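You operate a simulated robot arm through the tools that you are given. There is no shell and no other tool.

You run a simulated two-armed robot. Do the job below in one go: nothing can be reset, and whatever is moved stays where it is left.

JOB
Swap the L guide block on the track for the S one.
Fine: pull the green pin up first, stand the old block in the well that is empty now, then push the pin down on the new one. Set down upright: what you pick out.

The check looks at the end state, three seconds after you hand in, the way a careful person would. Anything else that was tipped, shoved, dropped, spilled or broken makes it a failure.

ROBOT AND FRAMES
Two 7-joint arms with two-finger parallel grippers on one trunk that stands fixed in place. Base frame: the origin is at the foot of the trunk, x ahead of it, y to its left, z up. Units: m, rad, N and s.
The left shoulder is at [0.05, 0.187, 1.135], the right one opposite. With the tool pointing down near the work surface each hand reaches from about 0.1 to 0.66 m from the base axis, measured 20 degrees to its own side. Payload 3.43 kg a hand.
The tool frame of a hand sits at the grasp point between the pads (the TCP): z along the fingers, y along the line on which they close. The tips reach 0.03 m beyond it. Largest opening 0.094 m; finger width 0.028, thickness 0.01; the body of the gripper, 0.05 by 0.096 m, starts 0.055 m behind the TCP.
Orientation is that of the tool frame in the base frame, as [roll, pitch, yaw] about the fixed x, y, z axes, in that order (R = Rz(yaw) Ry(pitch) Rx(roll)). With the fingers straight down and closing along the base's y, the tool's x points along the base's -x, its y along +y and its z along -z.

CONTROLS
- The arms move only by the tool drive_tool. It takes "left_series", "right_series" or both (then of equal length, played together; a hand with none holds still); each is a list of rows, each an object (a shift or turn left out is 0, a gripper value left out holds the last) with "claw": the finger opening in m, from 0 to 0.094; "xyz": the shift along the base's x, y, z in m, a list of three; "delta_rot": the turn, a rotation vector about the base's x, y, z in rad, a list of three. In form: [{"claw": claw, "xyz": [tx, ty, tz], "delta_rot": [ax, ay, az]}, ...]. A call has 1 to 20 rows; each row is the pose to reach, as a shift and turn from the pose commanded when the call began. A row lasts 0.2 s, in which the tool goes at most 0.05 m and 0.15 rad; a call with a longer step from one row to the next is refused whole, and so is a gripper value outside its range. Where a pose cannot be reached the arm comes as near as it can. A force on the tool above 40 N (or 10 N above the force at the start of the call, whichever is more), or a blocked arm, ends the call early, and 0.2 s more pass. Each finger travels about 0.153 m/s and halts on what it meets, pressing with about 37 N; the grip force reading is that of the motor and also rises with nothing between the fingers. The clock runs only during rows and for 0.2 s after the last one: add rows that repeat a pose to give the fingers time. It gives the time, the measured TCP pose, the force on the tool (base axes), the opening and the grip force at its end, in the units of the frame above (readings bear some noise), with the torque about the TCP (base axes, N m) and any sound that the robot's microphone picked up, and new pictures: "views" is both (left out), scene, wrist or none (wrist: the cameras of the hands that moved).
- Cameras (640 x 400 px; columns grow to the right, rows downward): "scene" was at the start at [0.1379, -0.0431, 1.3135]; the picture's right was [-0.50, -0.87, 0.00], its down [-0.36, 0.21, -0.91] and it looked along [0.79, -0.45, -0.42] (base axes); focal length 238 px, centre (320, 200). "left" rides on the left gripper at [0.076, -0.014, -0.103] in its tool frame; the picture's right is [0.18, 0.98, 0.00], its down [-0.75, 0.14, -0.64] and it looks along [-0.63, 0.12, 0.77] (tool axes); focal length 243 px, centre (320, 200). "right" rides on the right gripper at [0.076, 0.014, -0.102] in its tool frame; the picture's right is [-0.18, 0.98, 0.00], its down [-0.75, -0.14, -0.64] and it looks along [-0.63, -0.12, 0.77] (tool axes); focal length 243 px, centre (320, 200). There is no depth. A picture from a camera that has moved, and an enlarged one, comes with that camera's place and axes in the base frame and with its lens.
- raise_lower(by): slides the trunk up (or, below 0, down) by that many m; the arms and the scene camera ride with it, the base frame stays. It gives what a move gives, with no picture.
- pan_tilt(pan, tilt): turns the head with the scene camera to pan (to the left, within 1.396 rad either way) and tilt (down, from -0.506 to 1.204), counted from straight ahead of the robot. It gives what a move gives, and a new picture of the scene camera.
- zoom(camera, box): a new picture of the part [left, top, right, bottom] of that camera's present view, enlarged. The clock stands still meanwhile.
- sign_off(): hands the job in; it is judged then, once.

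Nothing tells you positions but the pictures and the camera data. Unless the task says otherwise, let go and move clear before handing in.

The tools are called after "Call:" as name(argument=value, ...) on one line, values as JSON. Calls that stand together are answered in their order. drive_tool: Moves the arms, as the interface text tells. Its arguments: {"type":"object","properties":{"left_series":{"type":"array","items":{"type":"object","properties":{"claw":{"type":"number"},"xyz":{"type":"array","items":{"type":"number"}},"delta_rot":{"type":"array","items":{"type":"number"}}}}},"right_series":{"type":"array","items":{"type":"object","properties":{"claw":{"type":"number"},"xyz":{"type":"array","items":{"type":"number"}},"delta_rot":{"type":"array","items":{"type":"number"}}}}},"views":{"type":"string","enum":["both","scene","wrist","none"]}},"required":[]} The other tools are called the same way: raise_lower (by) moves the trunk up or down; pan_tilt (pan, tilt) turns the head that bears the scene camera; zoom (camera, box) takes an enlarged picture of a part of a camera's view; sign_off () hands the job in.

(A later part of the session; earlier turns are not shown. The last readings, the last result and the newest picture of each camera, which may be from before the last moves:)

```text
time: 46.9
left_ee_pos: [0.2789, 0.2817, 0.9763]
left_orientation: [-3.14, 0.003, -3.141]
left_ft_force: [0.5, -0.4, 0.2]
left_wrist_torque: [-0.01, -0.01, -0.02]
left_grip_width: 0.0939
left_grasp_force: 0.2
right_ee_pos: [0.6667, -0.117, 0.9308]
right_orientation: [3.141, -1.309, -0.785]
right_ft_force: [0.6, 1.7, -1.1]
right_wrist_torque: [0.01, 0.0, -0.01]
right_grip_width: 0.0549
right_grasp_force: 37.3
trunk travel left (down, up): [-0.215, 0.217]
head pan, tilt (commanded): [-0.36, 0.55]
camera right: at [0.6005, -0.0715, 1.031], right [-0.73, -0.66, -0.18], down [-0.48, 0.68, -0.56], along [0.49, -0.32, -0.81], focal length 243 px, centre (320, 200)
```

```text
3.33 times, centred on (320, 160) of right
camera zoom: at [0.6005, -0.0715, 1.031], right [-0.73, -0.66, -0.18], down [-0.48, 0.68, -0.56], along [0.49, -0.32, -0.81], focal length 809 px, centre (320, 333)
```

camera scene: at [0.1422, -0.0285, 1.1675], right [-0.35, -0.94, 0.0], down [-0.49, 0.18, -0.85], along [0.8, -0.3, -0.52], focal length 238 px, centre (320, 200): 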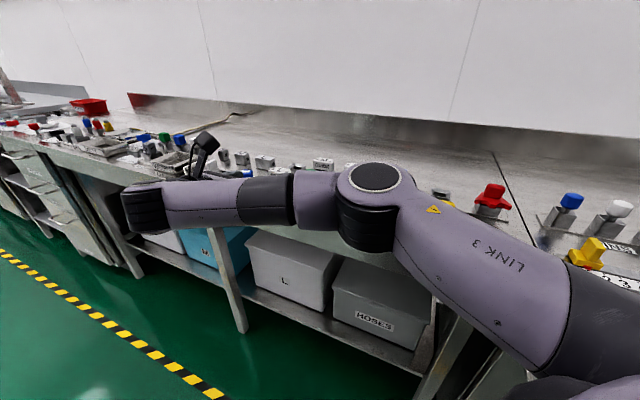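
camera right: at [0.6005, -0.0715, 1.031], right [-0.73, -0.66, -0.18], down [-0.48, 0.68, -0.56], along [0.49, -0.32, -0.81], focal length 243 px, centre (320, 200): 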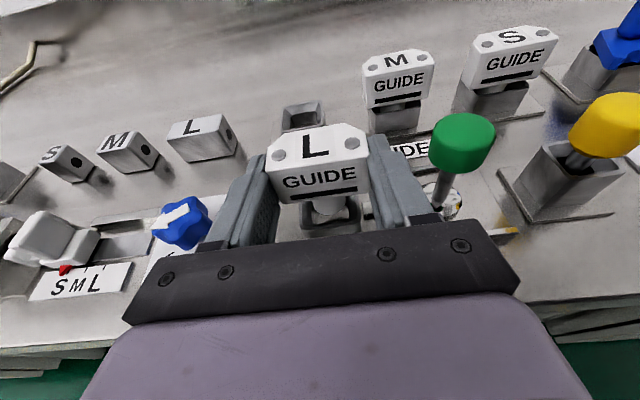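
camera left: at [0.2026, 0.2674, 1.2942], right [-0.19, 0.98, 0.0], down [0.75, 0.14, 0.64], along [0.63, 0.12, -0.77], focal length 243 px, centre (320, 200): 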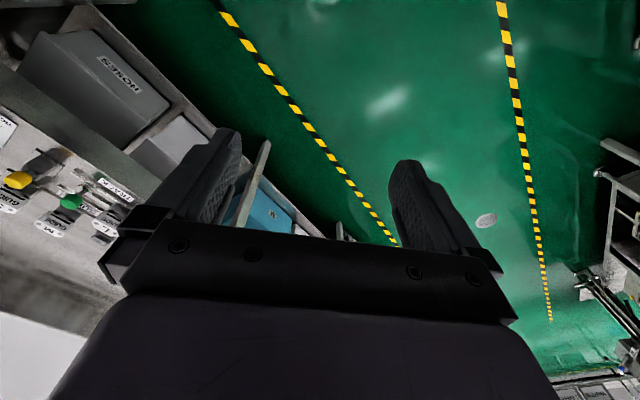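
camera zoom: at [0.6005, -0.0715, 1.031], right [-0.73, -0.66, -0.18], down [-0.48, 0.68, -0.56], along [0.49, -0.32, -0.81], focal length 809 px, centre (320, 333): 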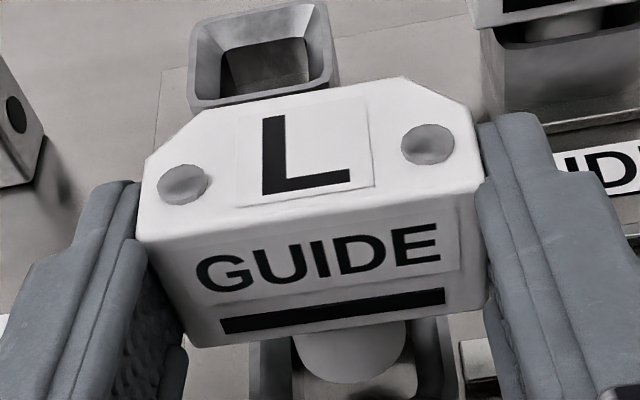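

The side force is gone and the block rises freely. I'll lift a further 45 mm to clear the socket.

Call:
drive_tool(right_series=[{"xyz": [0, 0, 0.008]}, {"xyz": [0, 0, 0.016]}, {"xyz": [0, 0, 0.024]}, {"xyz": [0, 0, 0.034]}, {"xyz": [0, 0, 0.045]}, {"xyz": [0, 0, 0.045]}], views="both")

Call:
zoom(camera="right", box=[224, 100, 416, 240])

Call:
zoom(camera="scene", box=[200, 120, 400, 245])

```text
time: 48.2
left_ee_pos: [0.2806, 0.2816, 0.9765]
left_orientation: [3.141, 0.002, -3.141]
left_ft_force: [-0.3, 0.3, 0.1]
left_wrist_torque: [-0.03, 0.0, 0.01]
left_grip_width: 0.0943
left_grasp_force: 0.1
right_ee_pos: [0.6676, -0.1171, 0.9759]
right_orientation: [-3.141, -1.309, -0.784]
right_ft_force: [0.8, -0.3, -2.0]
right_wrist_torque: [0.0, 0.01, -0.04]
right_grip_width: 0.055
right_grasp_force: 36.9
trunk travel left (down, up): [-0.215, 0.217]
head pan, tilt (commanded): [-0.36, 0.55]
camera scene: at [0.1421, -0.0286, 1.1675], right [-0.35, -0.94, 0.0], down [-0.49, 0.18, -0.85], along [0.8, -0.3, -0.52], focal length 238 px, centre (320, 200)
camera right: at [0.602, -0.0724, 1.0759], right [-0.73, -0.66, -0.18], down [-0.48, 0.68, -0.56], along [0.49, -0.32, -0.81], focal length 243 px, centre (320, 200)
```

scene: 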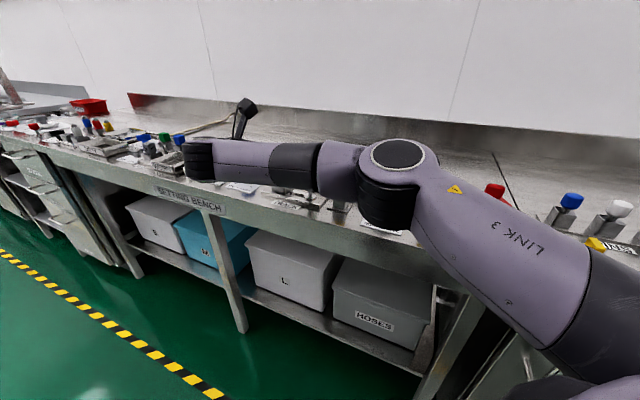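
right: 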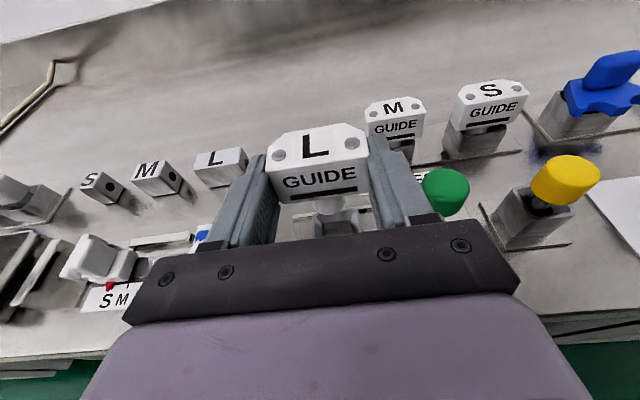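

```text
2.86 times, centred on (320, 170) of right
camera zoom: at [0.602, -0.0724, 1.0759], right [-0.73, -0.66, -0.18], down [-0.48, 0.68, -0.56], along [0.49, -0.32, -0.81], focal length 693 px, centre (320, 286)
```

zoom: 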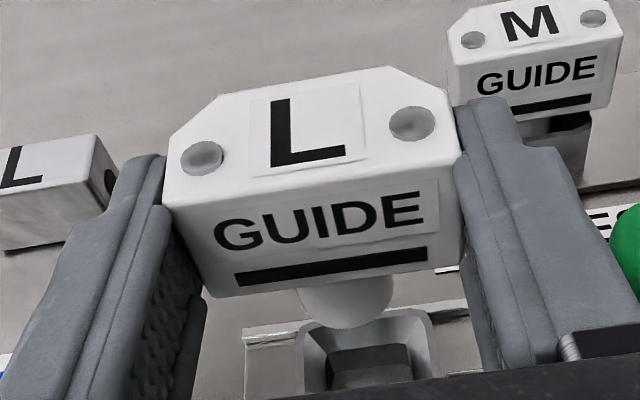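

```text
3.20 times, centred on (300, 182) of scene
camera zoom: at [0.1421, -0.0286, 1.1675], right [-0.35, -0.94, 0.0], down [-0.49, 0.18, -0.85], along [0.8, -0.3, -0.52], focal length 762 px, centre (384, 256)
```

zoom: 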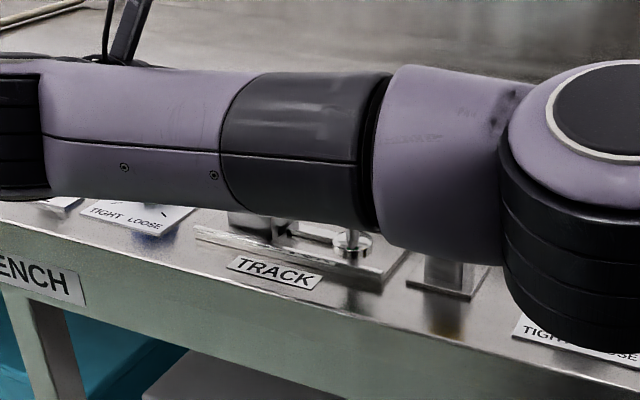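

The block is clear of the socket and its stem is a round peg, so a small yaw offset in the well will not matter. Next I'll carry it over the empty well, at the current height, with the heading eased to -35° so the arm can reach.

Call:
drive_tool(right_series=[{"xyz": [0.015, -0.011, 0], "delta_rot": [0, 0, 0.029]}, {"xyz": [0.03, -0.022, 0], "delta_rot": [0, 0, 0.058]}, {"xyz": [0.045, -0.033, 0], "delta_rot": [0, 0, 0.087]}, {"xyz": [0.06, -0.044, 0], "delta_rot": [0, 0, 0.116]}, {"xyz": [0.075, -0.055, 0], "delta_rot": [0, 0, 0.145]}, {"xyz": [0.0891, -0.0664, 0], "delta_rot": [0, 0, 0.1745]}, {"xyz": [0.0891, -0.0664, 0], "delta_rot": [0, 0, 0.1745]}, {"xyz": [0.0891, -0.0664, 0], "delta_rot": [0, 0, 0.1745]}], views="both")

Call:
zoom(camera="right", box=[224, 100, 416, 240])

Call:
zoom(camera="scene", box=[250, 130, 378, 210])

```text
time: 50.0
left_ee_pos: [0.2793, 0.2802, 0.9769]
left_orientation: [3.14, 0.002, 3.141]
left_ft_force: [0.0, 0.8, 0.0]
left_wrist_torque: [-0.01, 0.0, -0.01]
left_grip_width: 0.094
left_grasp_force: 0.0
right_ee_pos: [0.758, -0.1842, 0.9757]
right_orientation: [3.141, -1.309, -0.609]
right_ft_force: [-1.1, -0.4, 0.0]
right_wrist_torque: [0.0, 0.01, -0.01]
right_grip_width: 0.055
right_grasp_force: 36.7
trunk travel left (down, up): [-0.215, 0.217]
head pan, tilt (commanded): [-0.36, 0.55]
camera scene: at [0.1421, -0.0286, 1.1675], right [-0.35, -0.94, 0.0], down [-0.49, 0.18, -0.85], along [0.8, -0.3, -0.52], focal length 238 px, centre (320, 200)
camera right: at [0.6853, -0.1508, 1.0763], right [-0.6, -0.78, -0.18], down [-0.59, 0.58, -0.56], along [0.54, -0.23, -0.81], focal length 243 px, centre (320, 200)
```

scene: 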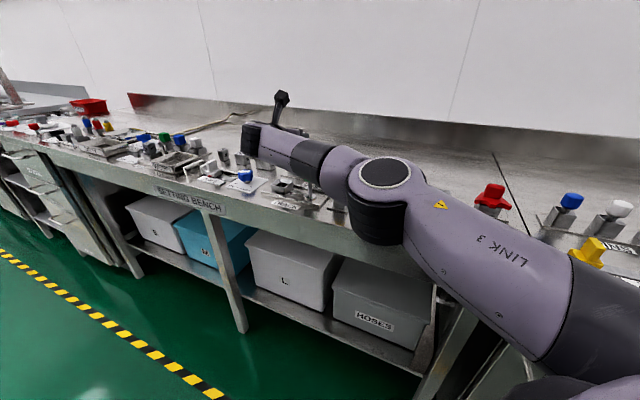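
right: 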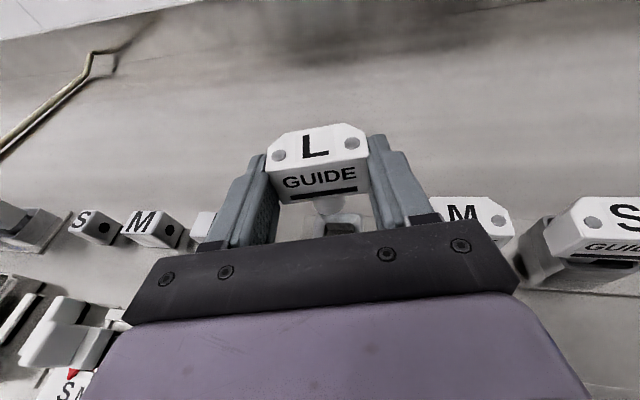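

```text
2.86 times, centred on (320, 170) of right
camera zoom: at [0.6853, -0.1508, 1.0763], right [-0.6, -0.78, -0.18], down [-0.59, 0.58, -0.56], along [0.54, -0.23, -0.81], focal length 693 px, centre (320, 286)
```

zoom: 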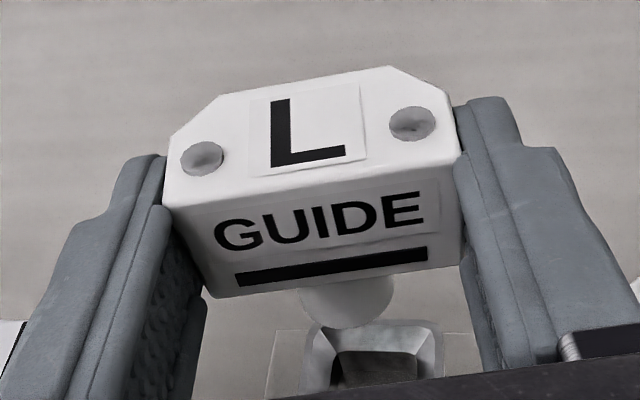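

```text
5.00 times, centred on (314, 170) of scene
camera zoom: at [0.1421, -0.0286, 1.1675], right [-0.35, -0.94, 0.0], down [-0.49, 0.18, -0.85], along [0.8, -0.3, -0.52], focal length 1191 px, centre (350, 350)
```

zoom: 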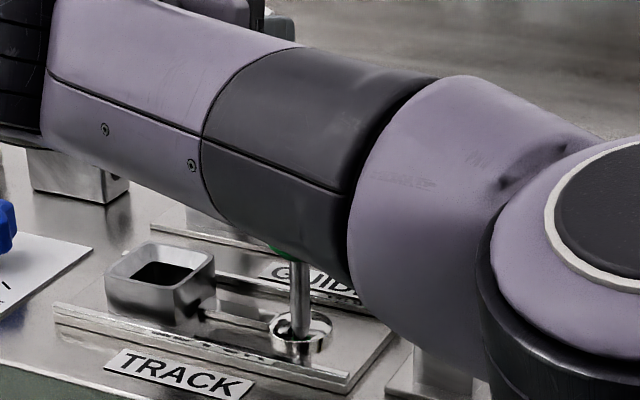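

The block hangs right above the well; by my estimate they are aligned within about 3 mm, and the flared mouth captures more than that. I'll lower to just above the rim and check.

Call:
drive_tool(right_series=[{"xyz": [0, 0, -0.01]}, {"xyz": [0, 0, -0.02]}, {"xyz": [0, 0, -0.03]}, {"xyz": [0, 0, -0.035]}, {"xyz": [0, 0, -0.035]}], views="wrist")

Call:
zoom(camera="right", box=[256, 140, 384, 240])

```text
time: 51.2
left_ee_pos: [0.2787, 0.2823, 0.9756]
left_orientation: [3.141, 0.002, 3.141]
left_ft_force: [0.6, -0.5, -0.6]
left_wrist_torque: [0.0, 0.02, 0.01]
left_grip_width: 0.0939
left_grasp_force: 0.1
right_ee_pos: [0.7563, -0.1845, 0.9402]
right_orientation: [-3.141, -1.309, -0.608]
right_ft_force: [-0.5, -0.3, -0.5]
right_wrist_torque: [0.01, 0.01, 0.02]
right_grip_width: 0.0552
right_grasp_force: 37.0
trunk travel left (down, up): [-0.215, 0.217]
head pan, tilt (commanded): [-0.36, 0.55]
camera right: at [0.6835, -0.1511, 1.0401], right [-0.6, -0.78, -0.18], down [-0.59, 0.58, -0.56], along [0.54, -0.23, -0.81], focal length 243 px, centre (320, 200)
```

right: 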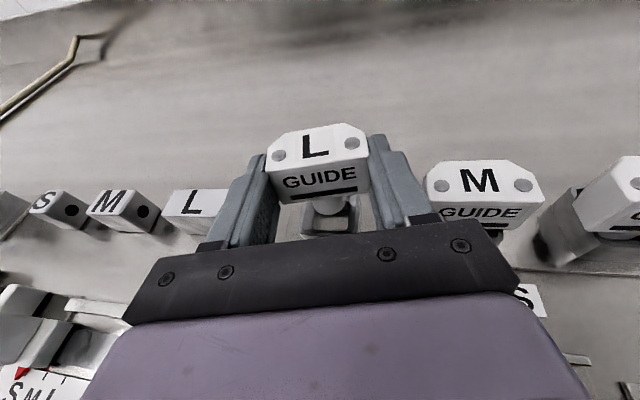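

```text
4.00 times, centred on (320, 190) of right
camera zoom: at [0.6835, -0.1511, 1.0401], right [-0.6, -0.78, -0.18], down [-0.59, 0.58, -0.56], along [0.54, -0.23, -0.81], focal length 970 px, centre (320, 240)
```

zoom: 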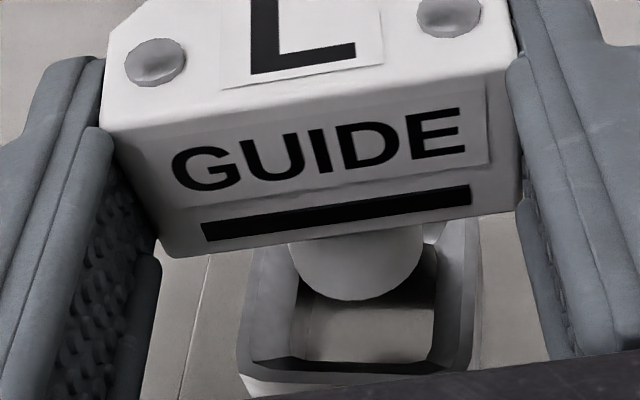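

Stem and well line up sideways; the block looks about 2–3 mm short of the well centre. I'll nudge it outward and lower slowly into the mouth.

Call:
drive_tool(right_series=[{"xyz": [0.002, -0.0005, -0.004]}, {"xyz": [0.0025, -0.0005, -0.008]}, {"xyz": [0.0025, -0.0005, -0.012]}, {"xyz": [0.0025, -0.0005, -0.016]}, {"xyz": [0.0025, -0.0005, -0.016]}], views="wrist")

Call:
zoom(camera="right", box=[256, 140, 384, 240])

```text
time: 52.5
left_ee_pos: [0.2792, 0.2815, 0.9762]
left_orientation: [-3.14, 0.0, -3.14]
left_ft_force: [0.0, 0.0, -0.4]
left_wrist_torque: [0.02, 0.01, 0.0]
left_grip_width: 0.0941
left_grasp_force: 0.0
right_ee_pos: [0.7602, -0.1818, 0.9233]
right_orientation: [-3.14, -1.311, -0.609]
right_ft_force: [-1.2, 2.4, 1.3]
right_wrist_torque: [0.06, 0.01, 0.04]
right_grip_width: 0.0549
right_grasp_force: 36.8
trunk travel left (down, up): [-0.215, 0.217]
head pan, tilt (commanded): [-0.36, 0.55]
camera right: at [0.6859, -0.15, 1.0252], right [-0.6, -0.78, -0.18], down [-0.59, 0.58, -0.56], along [0.54, -0.23, -0.81], focal length 243 px, centre (320, 200)
```

right: 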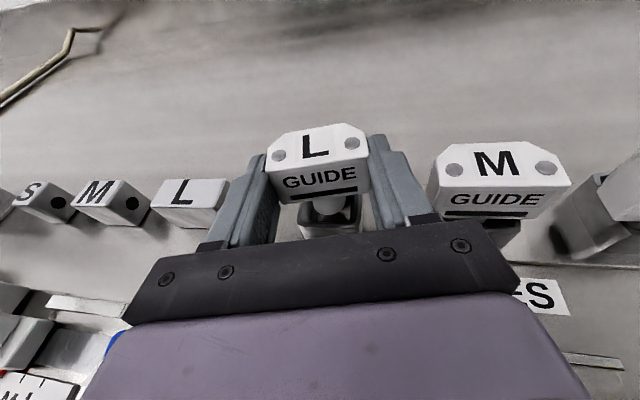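

```text
4.00 times, centred on (320, 190) of right
camera zoom: at [0.6859, -0.15, 1.0252], right [-0.6, -0.78, -0.18], down [-0.59, 0.58, -0.56], along [0.54, -0.23, -0.81], focal length 970 px, centre (320, 240)
```

zoom: 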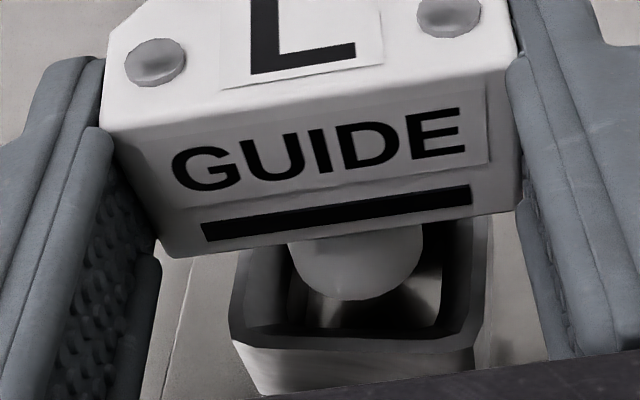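

The stem is entering the flared mouth with almost no force. I'll keep lowering in small steps until it seats.

Call:
drive_tool(right_series=[{"xyz": [0, 0, -0.003]}, {"xyz": [0, 0, -0.006]}, {"xyz": [0, 0, -0.006]}], views="none")

Call:
drive_tool(right_series=[{"xyz": [0, 0, -0.003]}, {"xyz": [0, 0, -0.005]}, {"xyz": [0, 0, -0.005]}], views="wrist")

Call:
zoom(camera="right", box=[256, 140, 384, 240])

```text
time: 53.2
left_ee_pos: [0.2791, 0.281, 0.9752]
left_orientation: [-3.141, 0.002, 3.141]
left_ft_force: [0.0, 0.3, 0.2]
left_wrist_torque: [0.01, -0.01, 0.01]
left_grip_width: 0.0939
left_grasp_force: 0.0
right_ee_pos: [0.7587, -0.1835, 0.9186]
right_orientation: [3.141, -1.309, -0.609]
right_ft_force: [-4.7, 4.9, -0.4]
right_wrist_torque: [0.16, 0.13, 0.03]
right_grip_width: 0.055
right_grasp_force: 36.7
trunk travel left (down, up): [-0.215, 0.217]
head pan, tilt (commanded): [-0.36, 0.55]
```

```text
time: 54.0
left_ee_pos: [0.278, 0.2819, 0.9768]
left_orientation: [-3.141, 0.003, 3.141]
left_ft_force: [-0.3, 0.6, -0.6]
left_wrist_torque: [0.02, -0.03, 0.01]
left_grip_width: 0.0939
left_grasp_force: 0.1
right_ee_pos: [0.7574, -0.1831, 0.916]
right_orientation: [-3.135, -1.313, -0.615]
right_ft_force: [-1.3, 9.3, 11.4]
right_wrist_torque: [0.96, 0.78, -0.35]
right_grip_width: 0.055
right_grasp_force: 37.3
trunk travel left (down, up): [-0.215, 0.217]
head pan, tilt (commanded): [-0.36, 0.55]
camera right: at [0.6844, -0.1503, 1.0167], right [-0.6, -0.78, -0.18], down [-0.59, 0.58, -0.57], along [0.55, -0.23, -0.81], focal length 243 px, centre (320, 200)
```

right: 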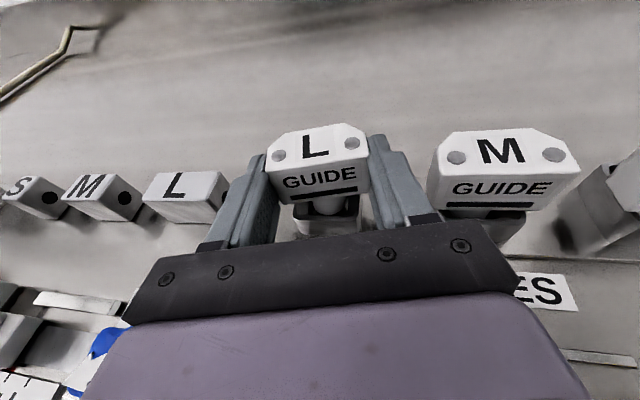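

```text
4.00 times, centred on (320, 190) of right
camera zoom: at [0.6844, -0.1503, 1.0167], right [-0.6, -0.78, -0.18], down [-0.59, 0.58, -0.57], along [0.55, -0.23, -0.81], focal length 970 px, centre (320, 240)
```

zoom: 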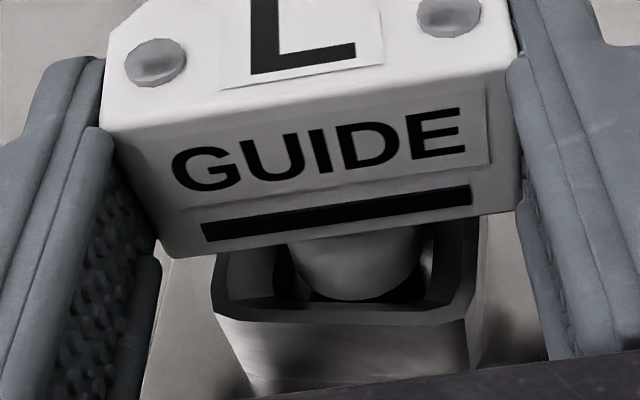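

There's contact: about 11 N up with 9 N toward +y, so the stem is touching the flare on the far side. I'll lift 2 mm, shift 2 mm toward +y and try again.

Call:
drive_tool(right_series=[{"xyz": [0, 0, 0.003]}, {"xyz": [-0.0005, 0.0022, 0.003]}, {"xyz": [-0.0005, 0.0022, 0.0]}, {"xyz": [-0.0005, 0.0022, -0.001]}], views="none")

```text
time: 55.0
left_ee_pos: [0.2776, 0.2823, 0.9776]
left_orientation: [-3.14, 0.003, -3.141]
left_ft_force: [-0.1, 0.7, -0.5]
left_wrist_torque: [0.03, 0.02, 0.0]
left_grip_width: 0.0937
left_grasp_force: 0.0
right_ee_pos: [0.7581, -0.1836, 0.9159]
right_orientation: [-3.138, -1.316, -0.617]
right_ft_force: [-5.7, 0.5, 13.2]
right_wrist_torque: [0.78, 0.96, 0.18]
right_grip_width: 0.0549
right_grasp_force: 37.4
trunk travel left (down, up): [-0.215, 0.217]
head pan, tilt (commanded): [-0.36, 0.55]
```

It's still about 5 mm above seat, now with force toward -x. I'll follow the force readings with small corrections.

Call:
drive_tool(right_series=[{"xyz": [0, 0, 0.002]}, {"xyz": [-0.0015, 0, 0.002]}, {"xyz": [-0.0015, 0, 0.0]}, {"xyz": [-0.0015, 0, -0.0005]}], views="wrist")

Call:
zoom(camera="right", box=[256, 140, 384, 240])

```text
time: 56.0
left_ee_pos: [0.2775, 0.2818, 0.9765]
left_orientation: [3.139, 0.003, -3.141]
left_ft_force: [-0.8, -0.1, 0.4]
left_wrist_torque: [-0.01, 0.0, 0.0]
left_grip_width: 0.0939
left_grasp_force: 0.1
right_ee_pos: [0.7565, -0.1822, 0.9167]
right_orientation: [-3.133, -1.315, -0.621]
right_ft_force: [5.8, -5.5, 20.4]
right_wrist_torque: [0.76, 0.98, -0.01]
right_grip_width: 0.055
right_grasp_force: 36.7
trunk travel left (down, up): [-0.215, 0.217]
head pan, tilt (commanded): [-0.36, 0.55]
camera right: at [0.6831, -0.1497, 1.0167], right [-0.6, -0.78, -0.18], down [-0.58, 0.58, -0.57], along [0.55, -0.24, -0.8], focal length 243 px, centre (320, 200)
```

right: 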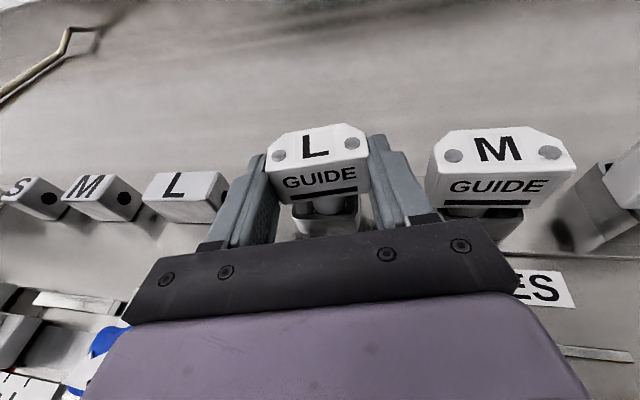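

```text
4.00 times, centred on (320, 190) of right
camera zoom: at [0.6831, -0.1497, 1.0167], right [-0.6, -0.78, -0.18], down [-0.58, 0.58, -0.57], along [0.55, -0.24, -0.8], focal length 970 px, centre (320, 240)
```

zoom: 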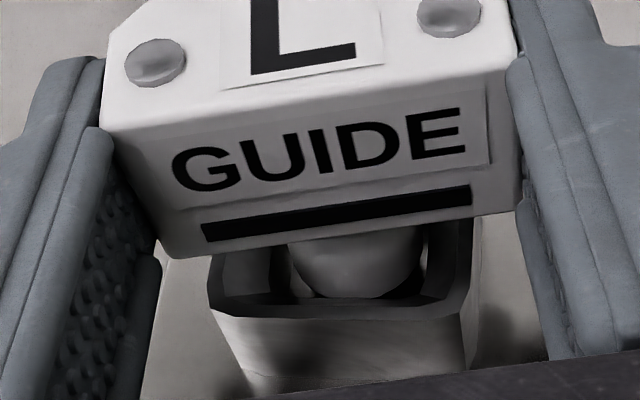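

The stem now presses on the near side, so the right spot lies in between, and the block still sits high. I'll ease the push and bring the left hand's camera round for a side view of the block and well.

Call:
drive_tool(left_series=[{"xyz": [0.033, -0.015, 0.006], "delta_rot": [-0.019, -0.0408, -0.108]}, {"xyz": [0.066, -0.03, 0.012], "delta_rot": [-0.038, -0.0816, -0.2159]}, {"xyz": [0.1, -0.046, 0.018], "delta_rot": [-0.0571, -0.1224, -0.3239]}, {"xyz": [0.135, -0.062, 0.024], "delta_rot": [-0.0762, -0.1632, -0.4318]}, {"xyz": [0.17, -0.078, 0.024], "delta_rot": [-0.0952, -0.204, -0.5398]}, {"xyz": [0.205, -0.094, 0.024], "delta_rot": [-0.1142, -0.2448, -0.6477]}, {"xyz": [0.24, -0.112, 0.024], "delta_rot": [-0.1333, -0.2856, -0.7557]}, {"xyz": [0.27, -0.125, 0.024], "delta_rot": [-0.1523, -0.3264, -0.8636]}, {"xyz": [0.27, -0.125, 0.024], "delta_rot": [-0.1523, -0.3264, -0.8636]}], right_series=[{"xyz": [0.0005, 0, 0.003]}, {"xyz": [0.0005, 0, 0.003]}, {"xyz": [0.0005, 0, 0.003]}, {"xyz": [0.0005, 0, 0.003]}, {"xyz": [0.0005, 0, 0.003]}, {"xyz": [0.0005, 0, 0.003]}, {"xyz": [0.0005, 0, 0.003]}, {"xyz": [0.0005, 0, 0.003]}, {"xyz": [0.0005, 0, 0.003]}], views="both")

```text
time: 58.0
left_ee_pos: [0.5095, 0.1753, 0.9999]
left_orientation: [-3.12, 0.299, 2.409]
left_ft_force: [0.5, -0.4, 0.5]
left_wrist_torque: [-0.01, 0.02, 0.0]
left_grip_width: 0.094
left_grasp_force: 0.0
left hand out of reach, approached as far as the arm can: row 7, 8, 9
right_ee_pos: [0.7572, -0.181, 0.915]
right_orientation: [-3.136, -1.312, -0.613]
right_ft_force: [-2.7, -5.4, 12.7]
right_wrist_torque: [0.32, 0.83, 0.42]
right_grip_width: 0.0551
right_grasp_force: 37.0
trunk travel left (down, up): [-0.215, 0.217]
head pan, tilt (commanded): [-0.36, 0.55]
camera scene: at [0.1406, -0.0288, 1.1678], right [-0.35, -0.94, 0.0], down [-0.49, 0.18, -0.85], along [0.8, -0.3, -0.52], focal length 238 px, centre (320, 200)
camera right: at [0.6839, -0.1482, 1.0168], right [-0.6, -0.78, -0.18], down [-0.59, 0.58, -0.56], along [0.54, -0.23, -0.81], focal length 243 px, centre (320, 200)
camera left: at [0.4243, 0.2356, 1.076], right [0.53, 0.84, -0.07], down [0.5, -0.24, 0.83], along [0.69, -0.48, -0.55], focal length 243 px, centre (320, 200)
```

scene: 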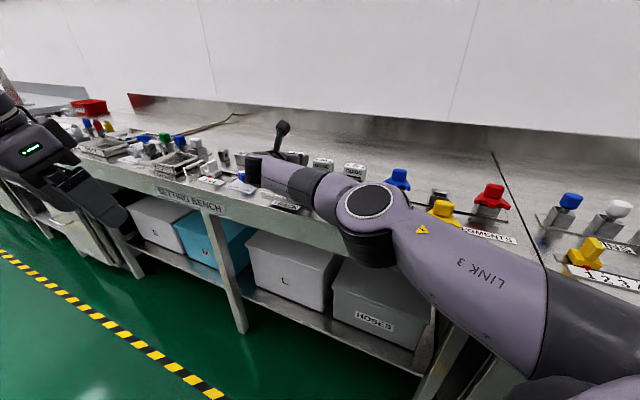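
right: 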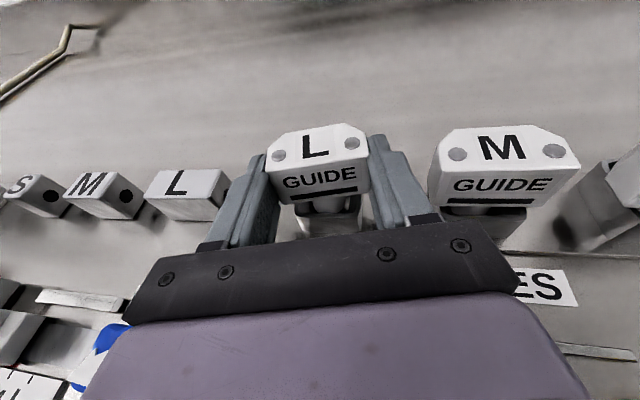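
left: 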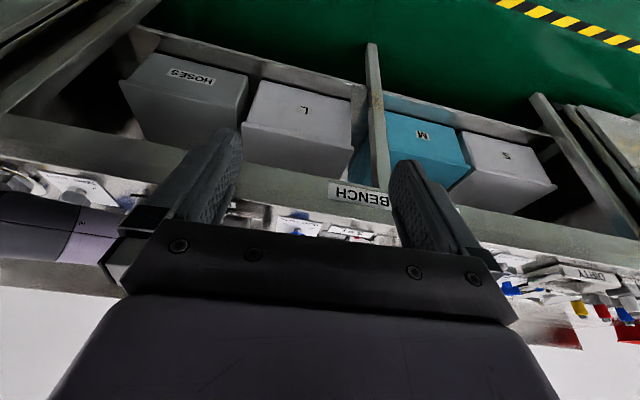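

The force and torque line up with the gripper's underside resting on the rim of the now-empty track socket, not with the stem. So the sideways corrections I made were misguided, and the block is only about 6 mm above its seat. I'll check the stem's centring in the well closely.

Call:
zoom(camera="right", box=[280, 180, 376, 240])

Call:
zoom(camera="right", box=[400, 110, 592, 250])

Call:
zoom(camera="scene", box=[250, 140, 350, 215])

```text
6.67 times, centred on (328, 210) of right
camera zoom: at [0.6839, -0.1482, 1.0168], right [-0.6, -0.78, -0.18], down [-0.59, 0.58, -0.56], along [0.54, -0.23, -0.81], focal length 1618 px, centre (267, 133)
```

zoom: 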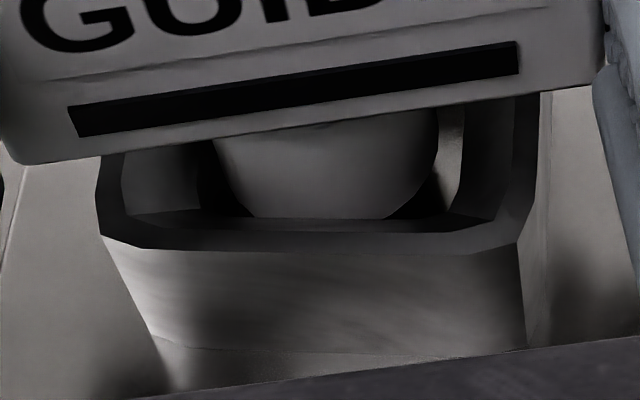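

```text
2.86 times, centred on (496, 180) of right
camera zoom: at [0.6839, -0.1482, 1.0168], right [-0.6, -0.78, -0.18], down [-0.59, 0.58, -0.56], along [0.54, -0.23, -0.81], focal length 693 px, centre (-183, 257)
```

zoom: 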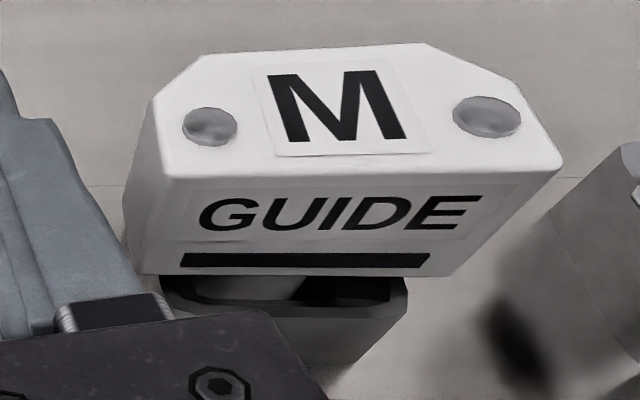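

```text
5.33 times, centred on (300, 178) of scene
camera zoom: at [0.1406, -0.0288, 1.1678], right [-0.35, -0.94, 0.0], down [-0.49, 0.18, -0.85], along [0.8, -0.3, -0.52], focal length 1270 px, centre (427, 320)
```

zoom: 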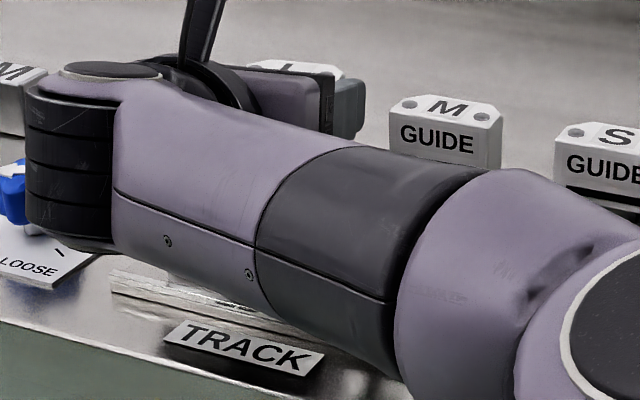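

The stem's lower edge is already inside the narrow throat and centred to about 1 mm. I'll take the pressure off the socket rim and then open the fingers gently so the block settles the last few millimetres.

Call:
drive_tool(right_series=[{"xyz": [0.0005, 0.0005, 0.002]}, {"xyz": [0.0005, 0.0005, 0.002]}, {"xyz": [0.0005, 0.0005, 0.002]}], views="none")

Call:
drive_tool(right_series=[{"claw": 0.057}, {"claw": 0.059}, {"claw": 0.062}, {"claw": 0.066}, {"claw": 0.066}], views="wrist")

Call:
zoom(camera="right", box=[224, 110, 416, 230])

```text
time: 58.9
left_ee_pos: [0.509, 0.1758, 0.9989]
left_orientation: [-3.121, 0.298, 2.41]
left_ft_force: [-0.8, 0.5, 0.8]
left_wrist_torque: [-0.02, 0.01, 0.0]
left_grip_width: 0.0939
left_grasp_force: 0.1
right_ee_pos: [0.7572, -0.1811, 0.915]
right_orientation: [-3.142, -1.307, -0.61]
right_ft_force: [-8.4, -5.8, 0.6]
right_wrist_torque: [-0.09, 0.42, -0.1]
right_grip_width: 0.0552
right_grasp_force: 36.9
trunk travel left (down, up): [-0.215, 0.217]
head pan, tilt (commanded): [-0.36, 0.55]
```

```text
time: 60.0
left_ee_pos: [0.5107, 0.1753, 0.9998]
left_orientation: [-3.121, 0.299, 2.412]
left_ft_force: [-0.4, -0.2, -0.3]
left_wrist_torque: [0.01, 0.0, 0.01]
left_grip_width: 0.0939
left_grasp_force: 0.1
right_ee_pos: [0.7588, -0.1797, 0.9176]
right_orientation: [3.141, -1.308, -0.607]
right_ft_force: [-0.2, -0.5, -0.1]
right_wrist_torque: [-0.02, -0.01, -0.01]
right_grip_width: 0.066
right_grasp_force: 0.0
trunk travel left (down, up): [-0.215, 0.217]
head pan, tilt (commanded): [-0.36, 0.55]
camera right: at [0.6853, -0.1474, 1.0177], right [-0.6, -0.78, -0.18], down [-0.59, 0.58, -0.56], along [0.54, -0.23, -0.81], focal length 243 px, centre (320, 200)
```

right: 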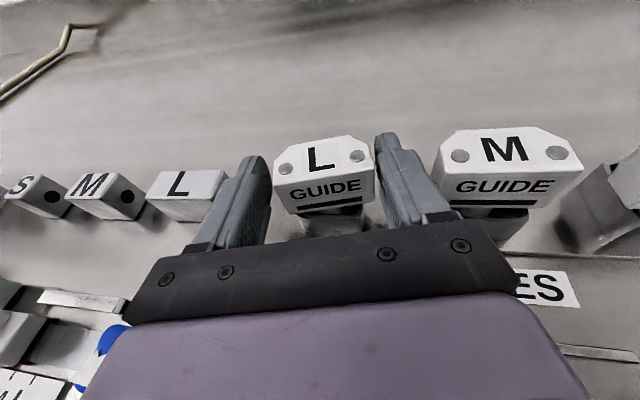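

```text
3.33 times, centred on (320, 170) of right
camera zoom: at [0.6853, -0.1474, 1.0177], right [-0.6, -0.78, -0.18], down [-0.59, 0.58, -0.56], along [0.54, -0.23, -0.81], focal length 809 px, centre (320, 300)
```

zoom: 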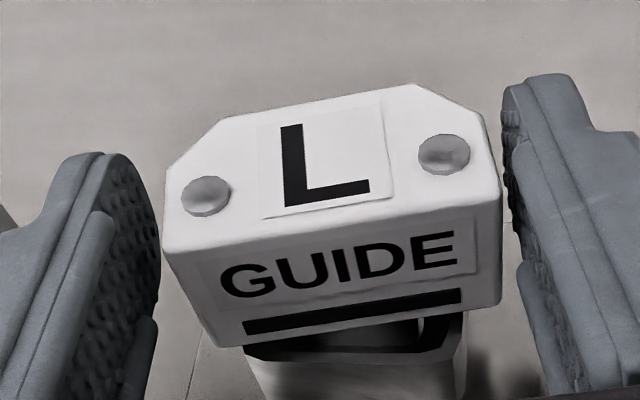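

The block dropped in: its vertical edges match true vertical, so it stands upright in the well, but it is turned about 11° from its neighbours. I'll back off slightly and squeeze it again at a straighter heading to square it up.

Call:
drive_tool(right_series=[{"xyz": [-0.007, 0.0045, 0.001], "delta_rot": [0, 0, -0.03]}, {"xyz": [-0.0129, 0.0081, 0.0015], "delta_rot": [0, 0, -0.07]}, {"xyz": [-0.0129, 0.0081, 0.0015], "delta_rot": [0, 0, -0.0995]}, {"xyz": [-0.0129, 0.0081, 0.0015], "delta_rot": [0, 0, -0.0995]}], views="wrist")

Call:
zoom(camera="right", box=[224, 100, 416, 220])

```text
time: 61.0
left_ee_pos: [0.5103, 0.1756, 0.9991]
left_orientation: [-3.122, 0.298, 2.411]
left_ft_force: [-0.3, 0.4, -0.5]
left_wrist_torque: [-0.03, 0.0, 0.02]
left_grip_width: 0.0939
left_grasp_force: 0.0
right_ee_pos: [0.7411, -0.1746, 0.9176]
right_orientation: [-3.141, -1.31, -0.71]
right_ft_force: [0.3, -0.1, -0.3]
right_wrist_torque: [0.0, 0.02, 0.03]
right_grip_width: 0.066
right_grasp_force: 0.6
right hand out of reach, approached as far as the arm can: row 3, 4
trunk travel left (down, up): [-0.215, 0.217]
head pan, tilt (commanded): [-0.36, 0.55]
camera right: at [0.6713, -0.1342, 1.019], right [-0.68, -0.71, -0.18], down [-0.53, 0.64, -0.56], along [0.51, -0.29, -0.81], focal length 243 px, centre (320, 200)
```

right: 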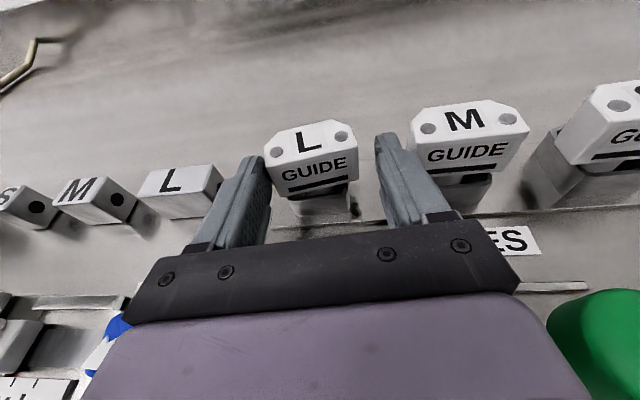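

```text
3.33 times, centred on (320, 160) of right
camera zoom: at [0.6713, -0.1342, 1.019], right [-0.68, -0.71, -0.18], down [-0.53, 0.64, -0.56], along [0.51, -0.29, -0.81], focal length 809 px, centre (320, 333)
```

zoom: 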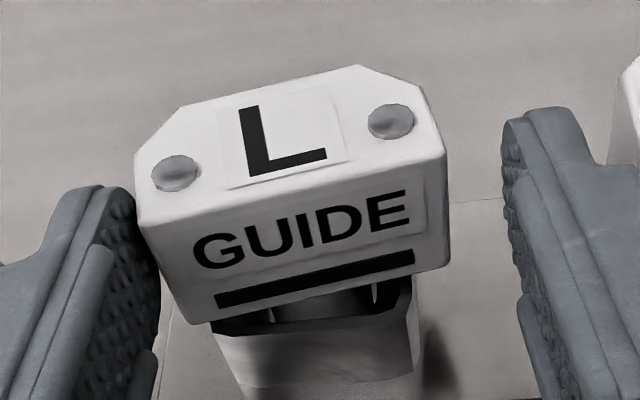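

The arm is at its limit at this heading. I'll ease to about -38.7°, which should let me centre on the head, and then squeeze lightly to reduce the turn.

Call:
drive_tool(right_series=[{"xyz": [0.001, 0.001, 0.001], "delta_rot": [0, 0, 0.02]}, {"xyz": [0.004, 0.003, 0.0015], "delta_rot": [0, 0, 0.035]}, {"xyz": [0.004, 0.003, 0.0015], "delta_rot": [0, 0, 0.035]}], views="wrist")

Call:
zoom(camera="right", box=[224, 100, 416, 220])

```text
time: 61.9
left_ee_pos: [0.5104, 0.1742, 0.9985]
left_orientation: [-3.119, 0.297, 2.411]
left_ft_force: [-0.5, -0.1, 0.4]
left_wrist_torque: [0.01, 0.0, 0.01]
left_grip_width: 0.0944
left_grasp_force: 0.0
right_ee_pos: [0.7444, -0.1721, 0.9196]
right_orientation: [3.14, -1.309, -0.672]
right_ft_force: [0.1, -0.2, 0.0]
right_wrist_torque: [0.0, 0.0, 0.0]
right_grip_width: 0.066
right_grasp_force: 0.0
trunk travel left (down, up): [-0.215, 0.217]
head pan, tilt (commanded): [-0.36, 0.55]
camera right: at [0.6741, -0.1344, 1.0204], right [-0.65, -0.74, -0.18], down [-0.55, 0.62, -0.56], along [0.53, -0.27, -0.81], focal length 243 px, centre (320, 200)
```

right: 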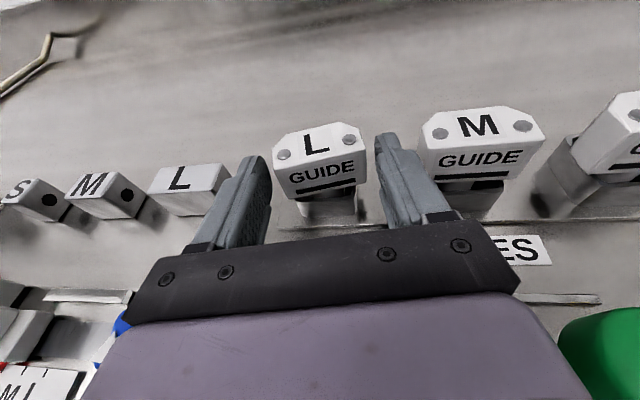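

```text
3.33 times, centred on (320, 160) of right
camera zoom: at [0.6741, -0.1344, 1.0204], right [-0.65, -0.74, -0.18], down [-0.55, 0.62, -0.56], along [0.53, -0.27, -0.81], focal length 809 px, centre (320, 333)
```

zoom: 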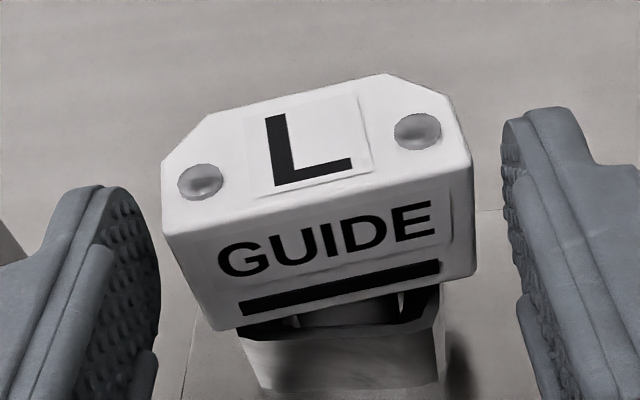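

The head is now centred between the fingers. I'll close on it briefly and then reopen.

Call:
drive_tool(right_series=[{"claw": 0.06}, {"claw": 0.057}, {"claw": 0.055}, {"claw": 0.053}, {"claw": 0.053}], views="wrist")

Call:
zoom(camera="right", box=[224, 100, 416, 220])

```text
time: 63.0
left_ee_pos: [0.5101, 0.1762, 0.9986]
left_orientation: [-3.122, 0.299, 2.412]
left_ft_force: [-0.7, -0.3, 0.1]
left_wrist_torque: [0.0, -0.02, 0.01]
left_grip_width: 0.0941
left_grasp_force: 0.2
right_ee_pos: [0.7447, -0.1704, 0.9201]
right_orientation: [-3.142, -1.311, -0.674]
right_ft_force: [1.1, 0.1, 0.2]
right_wrist_torque: [0.02, 0.0, -0.02]
right_grip_width: 0.0552
right_grasp_force: 37.1
trunk travel left (down, up): [-0.215, 0.217]
head pan, tilt (commanded): [-0.36, 0.55]
camera right: at [0.6741, -0.1344, 1.0203], right [-0.65, -0.74, -0.18], down [-0.55, 0.62, -0.56], along [0.52, -0.27, -0.81], focal length 243 px, centre (320, 200)
```

right: 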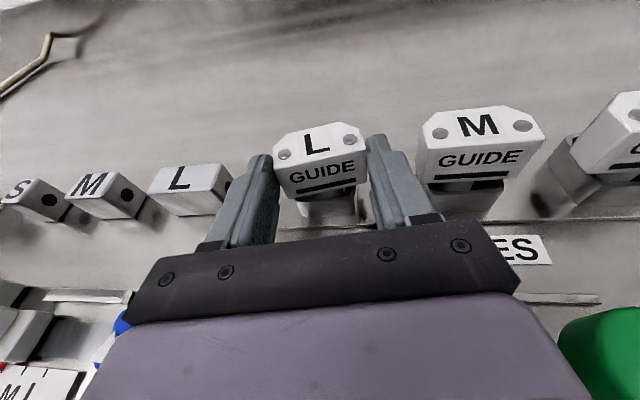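

```text
3.33 times, centred on (320, 160) of right
camera zoom: at [0.6741, -0.1344, 1.0203], right [-0.65, -0.74, -0.18], down [-0.55, 0.62, -0.56], along [0.52, -0.27, -0.81], focal length 809 px, centre (320, 333)
```

zoom: 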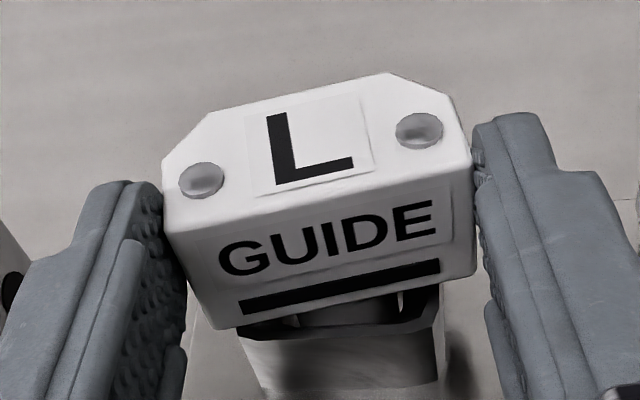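

The squeeze was gentle and the block stands well; the small remaining turn doesn't matter on a round peg. I'll open, lift away straight up and back, and withdraw the left hand as well.

Call:
drive_tool(right_series=[{"claw": 0.06}, {"claw": 0.068}, {"claw": 0.072}, {"xyz": [0, 0, 0.015], "claw": 0.072}, {"xyz": [-0.005, 0.005, 0.04], "claw": 0.072}, {"xyz": [-0.03, 0.025, 0.07], "claw": 0.072}, {"xyz": [-0.06, 0.045, 0.1], "claw": 0.072}, {"xyz": [-0.08, 0.055, 0.12], "claw": 0.072}, {"xyz": [-0.08, 0.055, 0.12], "claw": 0.072}], left_series=[{}, {}, {}, {"xyz": [-0.02, 0.01, 0.01]}, {"xyz": [-0.04, 0.02, 0.02]}, {"xyz": [-0.07, 0.035, 0.03]}, {"xyz": [-0.1, 0.05, 0.03]}, {"xyz": [-0.13, 0.065, 0.03]}, {"xyz": [-0.15, 0.08, 0.03]}], views="both")

Call:
zoom(camera="right", box=[250, 80, 410, 180])

Call:
zoom(camera="scene", box=[256, 130, 384, 210])

```text
time: 65.0
left_ee_pos: [0.3628, 0.2526, 1.0256]
left_orientation: [-3.121, 0.297, 2.412]
left_ft_force: [0.5, -0.6, 0.4]
left_wrist_torque: [0.03, 0.0, 0.0]
left_grip_width: 0.0939
left_grasp_force: 0.0
right_ee_pos: [0.6699, -0.1193, 1.0378]
right_orientation: [-3.141, -1.31, -0.675]
right_ft_force: [0.2, 0.1, 0.5]
right_wrist_torque: [0.01, 0.0, 0.0]
right_grip_width: 0.0722
right_grasp_force: 0.1
trunk travel left (down, up): [-0.215, 0.217]
head pan, tilt (commanded): [-0.36, 0.55]
camera scene: at [0.1419, -0.0286, 1.1676], right [-0.35, -0.94, 0.0], down [-0.49, 0.18, -0.85], along [0.8, -0.3, -0.52], focal length 238 px, centre (320, 200)
camera right: at [0.598, -0.0818, 1.1389], right [-0.65, -0.74, -0.18], down [-0.55, 0.62, -0.56], along [0.53, -0.27, -0.81], focal length 243 px, centre (320, 200)
camera left: at [0.2786, 0.3133, 1.1019], right [0.53, 0.85, -0.07], down [0.5, -0.24, 0.83], along [0.69, -0.48, -0.55], focal length 243 px, centre (320, 200)
```

scene: 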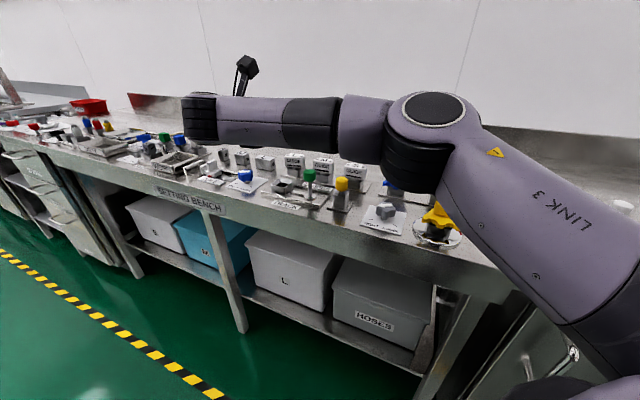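
right: 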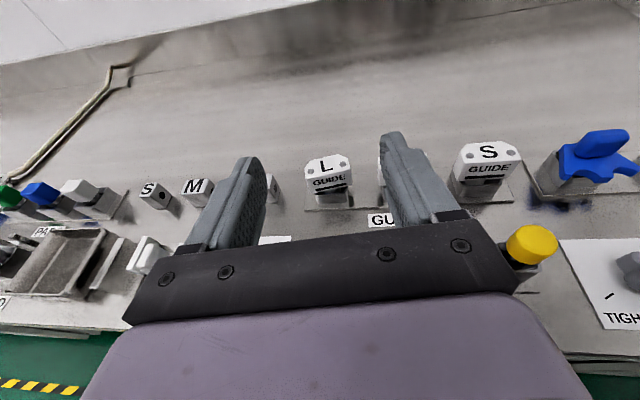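
left: 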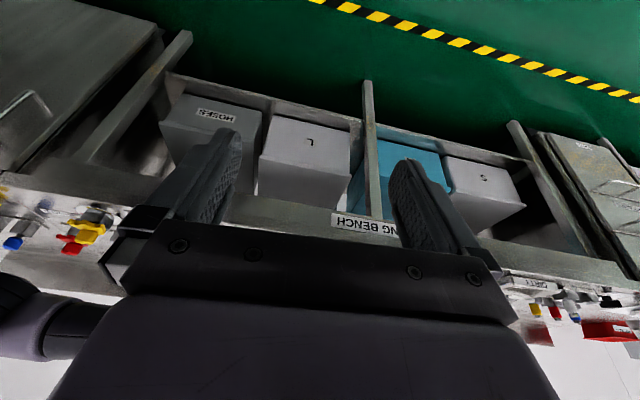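

```text
4.00 times, centred on (330, 130) of right
camera zoom: at [0.598, -0.0818, 1.1389], right [-0.65, -0.74, -0.18], down [-0.55, 0.62, -0.56], along [0.53, -0.27, -0.81], focal length 970 px, centre (280, 480)
```

zoom: 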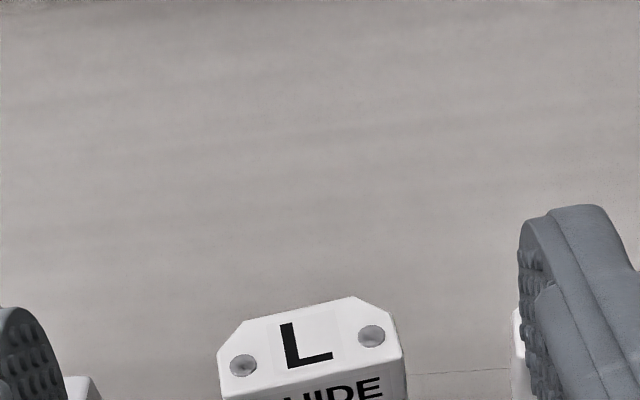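

```text
5.00 times, centred on (320, 170) of scene
camera zoom: at [0.1419, -0.0286, 1.1676], right [-0.35, -0.94, 0.0], down [-0.49, 0.18, -0.85], along [0.8, -0.3, -0.52], focal length 1191 px, centre (320, 350)
```

zoom: 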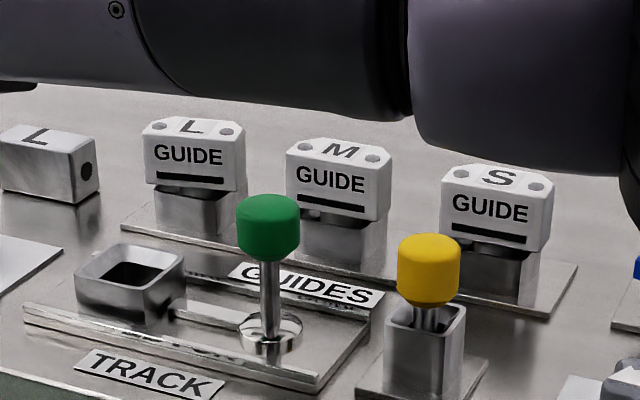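

All three blocks stand in the GUIDES row, with L upright in the well that was empty. I'll look closely at L, the emptied track socket and the pin before going for S.

Call:
zoom(camera="scene", box=[268, 150, 332, 190])

Call:
zoom(camera="scene", box=[262, 165, 326, 205])

Call:
zoom(camera="scene", box=[330, 150, 394, 190])

```text
10.00 times, centred on (300, 170) of scene
camera zoom: at [0.1419, -0.0286, 1.1676], right [-0.35, -0.94, 0.0], down [-0.49, 0.18, -0.85], along [0.8, -0.3, -0.52], focal length 2382 px, centre (520, 500)
```

zoom: 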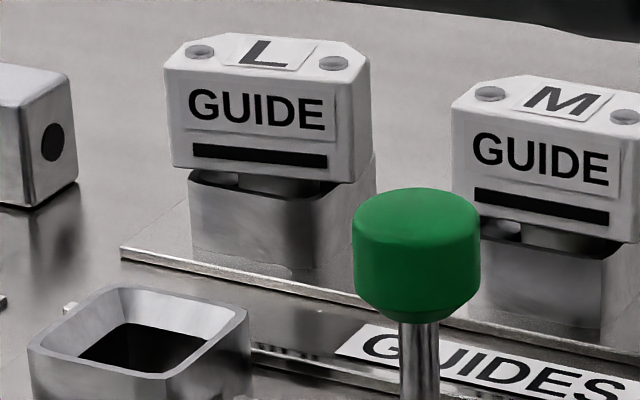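

```text
10.00 times, centred on (294, 185) of scene
camera zoom: at [0.1419, -0.0286, 1.1676], right [-0.35, -0.94, 0.0], down [-0.49, 0.18, -0.85], along [0.8, -0.3, -0.52], focal length 2382 px, centre (580, 350)
```

zoom: 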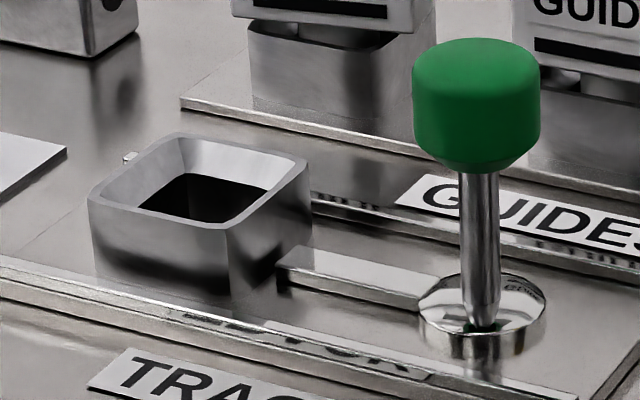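

```text
10.00 times, centred on (362, 170) of scene
camera zoom: at [0.1419, -0.0286, 1.1676], right [-0.35, -0.94, 0.0], down [-0.49, 0.18, -0.85], along [0.8, -0.3, -0.52], focal length 2382 px, centre (-100, 500)
```

zoom: 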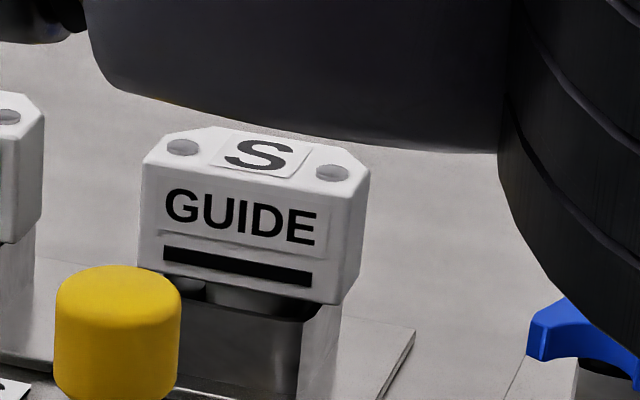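

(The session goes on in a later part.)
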